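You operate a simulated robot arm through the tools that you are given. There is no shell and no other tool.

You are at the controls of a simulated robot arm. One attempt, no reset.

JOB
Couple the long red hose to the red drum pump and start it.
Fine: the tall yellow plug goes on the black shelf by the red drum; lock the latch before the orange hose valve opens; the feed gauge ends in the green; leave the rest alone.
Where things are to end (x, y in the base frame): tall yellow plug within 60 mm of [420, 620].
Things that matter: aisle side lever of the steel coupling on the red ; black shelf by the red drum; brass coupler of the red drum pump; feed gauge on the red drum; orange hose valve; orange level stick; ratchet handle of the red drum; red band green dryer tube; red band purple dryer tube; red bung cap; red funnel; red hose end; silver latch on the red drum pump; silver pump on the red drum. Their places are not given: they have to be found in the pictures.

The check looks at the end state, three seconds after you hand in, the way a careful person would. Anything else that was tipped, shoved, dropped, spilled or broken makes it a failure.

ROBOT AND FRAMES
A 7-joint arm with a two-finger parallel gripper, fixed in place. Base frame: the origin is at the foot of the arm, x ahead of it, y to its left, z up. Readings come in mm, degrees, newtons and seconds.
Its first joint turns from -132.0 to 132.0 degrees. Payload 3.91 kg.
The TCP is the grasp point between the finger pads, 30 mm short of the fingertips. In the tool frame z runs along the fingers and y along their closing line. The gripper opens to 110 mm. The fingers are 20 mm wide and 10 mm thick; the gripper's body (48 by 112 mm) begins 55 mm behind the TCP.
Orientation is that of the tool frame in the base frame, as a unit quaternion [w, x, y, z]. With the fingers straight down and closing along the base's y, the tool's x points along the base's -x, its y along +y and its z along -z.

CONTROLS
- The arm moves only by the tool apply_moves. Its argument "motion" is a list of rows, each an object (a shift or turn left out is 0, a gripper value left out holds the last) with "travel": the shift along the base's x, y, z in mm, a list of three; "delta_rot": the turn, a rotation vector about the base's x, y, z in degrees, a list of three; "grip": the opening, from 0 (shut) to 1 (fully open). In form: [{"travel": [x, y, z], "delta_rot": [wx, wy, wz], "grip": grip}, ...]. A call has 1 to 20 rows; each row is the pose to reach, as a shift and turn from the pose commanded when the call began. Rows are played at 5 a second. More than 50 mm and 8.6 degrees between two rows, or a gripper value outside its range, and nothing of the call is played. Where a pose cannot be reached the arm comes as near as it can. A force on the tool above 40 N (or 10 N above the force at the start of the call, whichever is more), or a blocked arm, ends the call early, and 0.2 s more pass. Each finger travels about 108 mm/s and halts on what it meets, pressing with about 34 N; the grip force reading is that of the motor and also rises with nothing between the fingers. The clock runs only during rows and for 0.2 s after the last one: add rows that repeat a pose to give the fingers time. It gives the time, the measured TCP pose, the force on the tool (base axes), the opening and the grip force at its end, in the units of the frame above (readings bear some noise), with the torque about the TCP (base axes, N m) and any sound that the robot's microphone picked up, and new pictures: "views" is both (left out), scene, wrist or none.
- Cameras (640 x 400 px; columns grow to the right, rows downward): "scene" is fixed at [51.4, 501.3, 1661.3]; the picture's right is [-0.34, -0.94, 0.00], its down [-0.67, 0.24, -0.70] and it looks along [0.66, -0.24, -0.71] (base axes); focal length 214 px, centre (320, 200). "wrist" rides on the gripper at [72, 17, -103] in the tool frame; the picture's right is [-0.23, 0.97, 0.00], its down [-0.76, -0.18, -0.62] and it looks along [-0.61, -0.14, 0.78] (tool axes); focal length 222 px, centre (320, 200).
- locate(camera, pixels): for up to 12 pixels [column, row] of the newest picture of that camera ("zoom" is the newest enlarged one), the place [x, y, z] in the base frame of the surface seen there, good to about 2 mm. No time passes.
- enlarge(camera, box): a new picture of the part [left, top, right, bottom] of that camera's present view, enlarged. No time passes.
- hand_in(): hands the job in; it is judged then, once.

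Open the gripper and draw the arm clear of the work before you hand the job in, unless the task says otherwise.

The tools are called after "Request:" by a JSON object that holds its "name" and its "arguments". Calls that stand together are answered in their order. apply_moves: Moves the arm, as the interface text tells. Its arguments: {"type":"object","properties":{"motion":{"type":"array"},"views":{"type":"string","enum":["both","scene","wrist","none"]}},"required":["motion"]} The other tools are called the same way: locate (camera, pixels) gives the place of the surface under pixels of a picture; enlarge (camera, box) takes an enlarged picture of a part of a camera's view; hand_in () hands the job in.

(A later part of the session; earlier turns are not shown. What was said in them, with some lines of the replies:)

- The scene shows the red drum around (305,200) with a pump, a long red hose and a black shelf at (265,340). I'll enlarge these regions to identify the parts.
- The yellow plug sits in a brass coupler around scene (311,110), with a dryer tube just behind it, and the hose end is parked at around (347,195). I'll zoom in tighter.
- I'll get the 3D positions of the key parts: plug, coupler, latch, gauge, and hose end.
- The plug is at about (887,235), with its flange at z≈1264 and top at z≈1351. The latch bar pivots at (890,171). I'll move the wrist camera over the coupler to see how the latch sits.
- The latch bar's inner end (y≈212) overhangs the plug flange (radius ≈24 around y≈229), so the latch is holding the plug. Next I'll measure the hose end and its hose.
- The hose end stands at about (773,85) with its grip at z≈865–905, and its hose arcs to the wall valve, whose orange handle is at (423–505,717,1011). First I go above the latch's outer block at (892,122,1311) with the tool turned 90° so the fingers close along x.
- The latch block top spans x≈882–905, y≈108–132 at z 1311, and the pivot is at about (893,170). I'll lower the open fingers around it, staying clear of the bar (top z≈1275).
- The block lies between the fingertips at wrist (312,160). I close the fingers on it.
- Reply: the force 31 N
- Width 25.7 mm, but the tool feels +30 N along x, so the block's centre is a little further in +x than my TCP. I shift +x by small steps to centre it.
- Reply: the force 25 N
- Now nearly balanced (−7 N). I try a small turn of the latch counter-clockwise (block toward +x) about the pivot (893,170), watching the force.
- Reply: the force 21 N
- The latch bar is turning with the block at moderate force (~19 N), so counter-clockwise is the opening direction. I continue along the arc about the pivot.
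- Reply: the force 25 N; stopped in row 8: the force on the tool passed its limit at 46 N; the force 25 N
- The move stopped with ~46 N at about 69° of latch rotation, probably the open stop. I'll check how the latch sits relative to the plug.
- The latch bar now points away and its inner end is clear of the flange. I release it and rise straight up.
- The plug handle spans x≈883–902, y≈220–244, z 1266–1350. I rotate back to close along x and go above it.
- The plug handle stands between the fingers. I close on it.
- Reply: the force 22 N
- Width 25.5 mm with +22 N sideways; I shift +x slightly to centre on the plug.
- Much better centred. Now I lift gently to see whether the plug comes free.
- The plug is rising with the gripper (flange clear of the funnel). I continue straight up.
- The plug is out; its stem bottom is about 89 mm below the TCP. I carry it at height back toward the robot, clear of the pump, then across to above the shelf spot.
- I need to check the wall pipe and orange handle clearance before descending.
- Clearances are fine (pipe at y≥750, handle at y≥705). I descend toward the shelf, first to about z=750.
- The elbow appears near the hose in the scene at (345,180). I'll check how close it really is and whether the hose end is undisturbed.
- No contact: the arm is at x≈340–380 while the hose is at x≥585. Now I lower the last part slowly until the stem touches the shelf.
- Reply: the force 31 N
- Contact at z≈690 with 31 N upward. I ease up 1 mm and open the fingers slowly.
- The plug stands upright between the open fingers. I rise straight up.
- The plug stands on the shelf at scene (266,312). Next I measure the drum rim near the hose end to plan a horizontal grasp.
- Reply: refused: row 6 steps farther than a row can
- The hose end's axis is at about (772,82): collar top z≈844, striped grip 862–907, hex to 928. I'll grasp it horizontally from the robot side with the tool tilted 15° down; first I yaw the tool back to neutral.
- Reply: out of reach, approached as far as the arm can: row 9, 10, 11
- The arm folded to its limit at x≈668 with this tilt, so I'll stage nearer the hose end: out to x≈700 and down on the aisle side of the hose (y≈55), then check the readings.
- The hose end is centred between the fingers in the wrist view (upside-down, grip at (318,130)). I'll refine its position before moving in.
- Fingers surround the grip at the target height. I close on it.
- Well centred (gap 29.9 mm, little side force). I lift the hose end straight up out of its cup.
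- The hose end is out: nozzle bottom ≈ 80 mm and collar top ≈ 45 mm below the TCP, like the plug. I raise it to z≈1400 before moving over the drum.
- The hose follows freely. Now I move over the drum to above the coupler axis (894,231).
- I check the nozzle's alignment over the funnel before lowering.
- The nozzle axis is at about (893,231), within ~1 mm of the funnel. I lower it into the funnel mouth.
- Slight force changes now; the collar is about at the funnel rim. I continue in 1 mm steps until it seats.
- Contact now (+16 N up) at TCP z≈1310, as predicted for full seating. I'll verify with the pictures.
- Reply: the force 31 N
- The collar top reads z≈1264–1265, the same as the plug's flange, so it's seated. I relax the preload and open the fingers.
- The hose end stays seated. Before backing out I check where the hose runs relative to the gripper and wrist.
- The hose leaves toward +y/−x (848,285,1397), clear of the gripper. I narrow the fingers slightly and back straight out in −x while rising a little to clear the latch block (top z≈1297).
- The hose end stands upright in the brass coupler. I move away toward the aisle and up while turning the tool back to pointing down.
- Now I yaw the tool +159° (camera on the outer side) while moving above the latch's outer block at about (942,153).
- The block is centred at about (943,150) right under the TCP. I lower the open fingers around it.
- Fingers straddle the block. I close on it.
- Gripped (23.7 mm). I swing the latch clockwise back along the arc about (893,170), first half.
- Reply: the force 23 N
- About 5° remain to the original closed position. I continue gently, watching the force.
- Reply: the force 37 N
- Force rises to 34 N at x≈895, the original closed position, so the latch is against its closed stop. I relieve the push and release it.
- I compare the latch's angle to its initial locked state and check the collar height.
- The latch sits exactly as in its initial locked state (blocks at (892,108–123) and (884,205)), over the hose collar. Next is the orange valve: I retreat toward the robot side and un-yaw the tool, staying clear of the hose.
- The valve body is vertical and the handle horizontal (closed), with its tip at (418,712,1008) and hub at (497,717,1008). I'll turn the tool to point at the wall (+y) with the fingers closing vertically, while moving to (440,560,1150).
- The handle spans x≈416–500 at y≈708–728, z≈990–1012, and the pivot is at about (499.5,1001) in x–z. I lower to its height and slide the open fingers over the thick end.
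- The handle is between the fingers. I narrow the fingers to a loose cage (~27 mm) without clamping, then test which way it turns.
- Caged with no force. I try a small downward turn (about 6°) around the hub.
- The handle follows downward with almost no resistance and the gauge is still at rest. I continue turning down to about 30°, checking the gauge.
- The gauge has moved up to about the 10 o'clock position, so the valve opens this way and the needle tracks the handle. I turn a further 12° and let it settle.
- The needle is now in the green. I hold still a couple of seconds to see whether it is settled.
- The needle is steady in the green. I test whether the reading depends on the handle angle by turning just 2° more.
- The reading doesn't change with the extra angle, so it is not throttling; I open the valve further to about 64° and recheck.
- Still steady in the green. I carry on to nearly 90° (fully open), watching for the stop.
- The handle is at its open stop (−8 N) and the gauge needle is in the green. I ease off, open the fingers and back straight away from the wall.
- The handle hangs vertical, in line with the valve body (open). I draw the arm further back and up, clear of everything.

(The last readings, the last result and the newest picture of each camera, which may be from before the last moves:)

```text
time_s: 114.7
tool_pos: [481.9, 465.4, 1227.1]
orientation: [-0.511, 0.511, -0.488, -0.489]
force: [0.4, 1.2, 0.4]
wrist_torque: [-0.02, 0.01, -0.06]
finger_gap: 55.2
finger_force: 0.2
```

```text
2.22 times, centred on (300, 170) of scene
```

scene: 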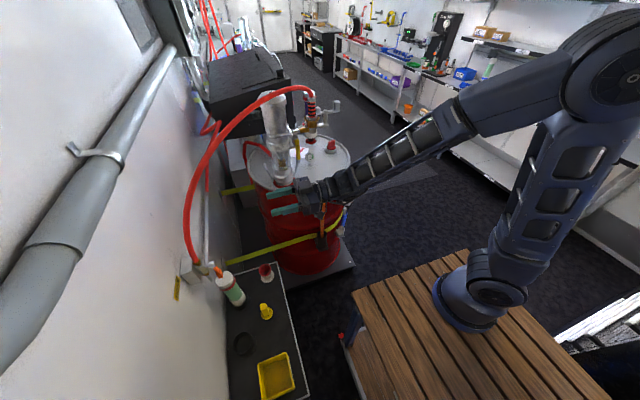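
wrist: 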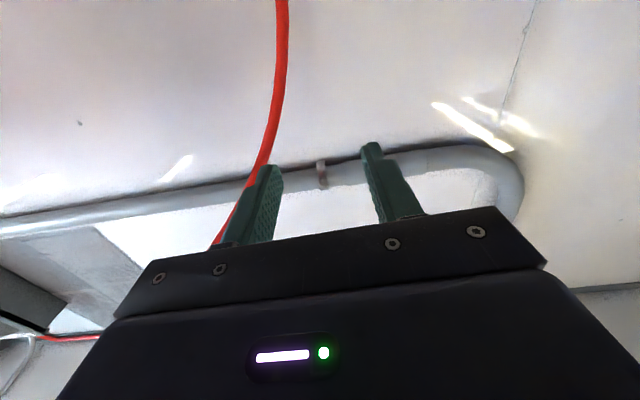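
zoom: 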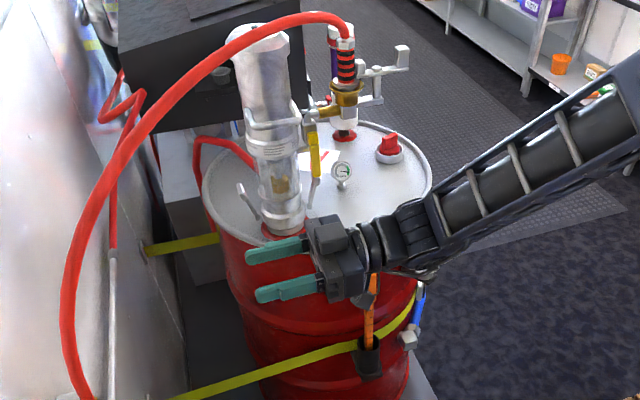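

Everything looks in order: latch over the hose collar, valve open, gauge green, plug upright. I move the arm a bit further away and do a last check of the gauge and remaining items.

Request:
{"name": "apply_moves", "arguments": {"motion": [{"travel": [0, -20, 40]}, {"travel": [0, -40, 80]}, {"travel": [0, -55, 120]}, {"travel": [0, -70, 160]}, {"travel": [0, -70, 200]}, {"travel": [0, -70, 200]}, {"travel": [0, -70, 200]}, {"travel": [0, -70, 200]}], "views": "both"}}

Request:
{"name": "enlarge", "arguments": {"camera": "scene", "box": [302, 145, 322, 160]}}

Request:
{"name": "enlarge", "arguments": {"camera": "scene", "box": [230, 120, 370, 280]}}

Request:
{"name": "locate", "arguments": {"camera": "scene", "pixels": [[266, 307], [265, 317], [322, 210], [266, 268], [225, 276], [318, 110], [336.7, 101.5], [316, 117]]}}

```text
time_s: 116.5
tool_pos: [481.5, 395.5, 1427.0]
orientation: [-0.511, 0.512, -0.488, -0.489]
force: [-0.8, 0.3, -0.8]
wrist_torque: [-0.01, 0.0, -0.03]
finger_gap: 55.0
finger_force: 0.1
```

scene: 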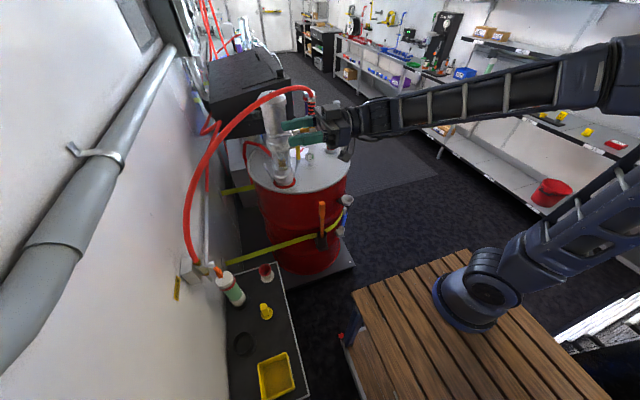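
wrist: 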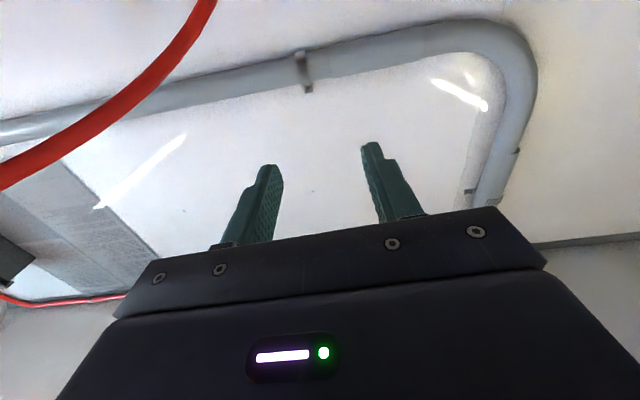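

```text
16.00 times, centred on (312, 152) of scene
```

zoom: 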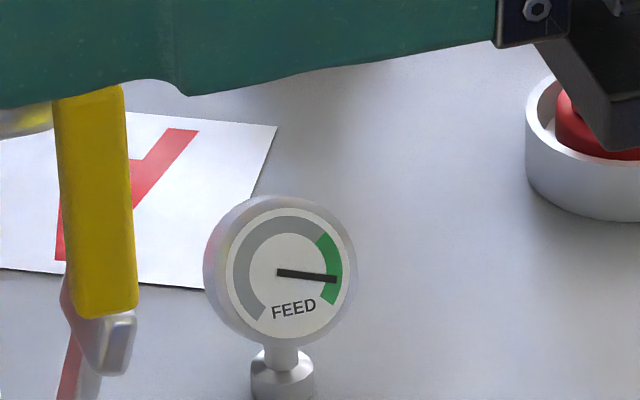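

```text
2.50 times, centred on (300, 200) of scene
```

zoom: 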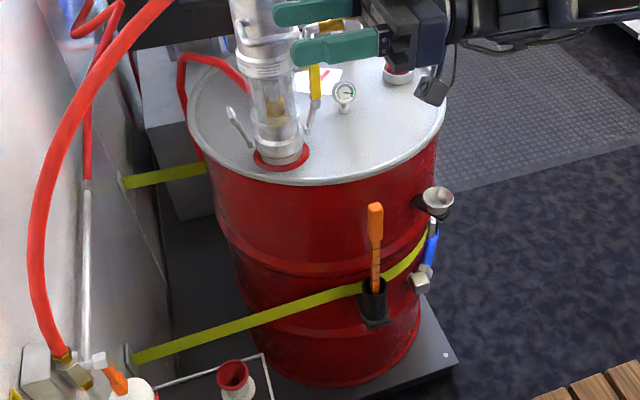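

```text
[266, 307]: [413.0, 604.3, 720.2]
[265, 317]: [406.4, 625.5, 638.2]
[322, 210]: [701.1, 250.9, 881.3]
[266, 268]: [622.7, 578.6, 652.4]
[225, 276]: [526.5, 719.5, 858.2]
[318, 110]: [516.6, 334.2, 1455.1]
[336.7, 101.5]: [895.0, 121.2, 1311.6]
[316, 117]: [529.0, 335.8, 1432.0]
```

The needle is steady in the green and the plug stands at about (415,612). The latch is locked, and the funnel, dryer tube and level stick read the same as at the start. The gripper is open and the arm is clear, so I hand in.

Request:
{"name": "hand_in", "arguments": {}}

```text
The job is handed in.
```

The red hose is coupled to the drum pump and the pump is running, with the feed gauge needle steady in the green. I've handed the job in.

- **Plug:** the tall yellow plug stands upright on the black shelf at about (415, 612), inside the 60 mm limit around [420, 620].
- **Hose and latch:** the hose end is fully seated in the brass coupler. I swung the silver latch back to its original closed position before touching the valve.
- **Orange hose valve:** it is turned down to its open stop, with the handle in line with the valve body. The gauge reached the green partway through and did not change as I opened it the rest of the way.
- **Everything else:** the funnel, green dryer tube and level stick measured the same as at the start. The rest showed no visible change in the last pictures. The gripper is open and the arm is clear of the work.
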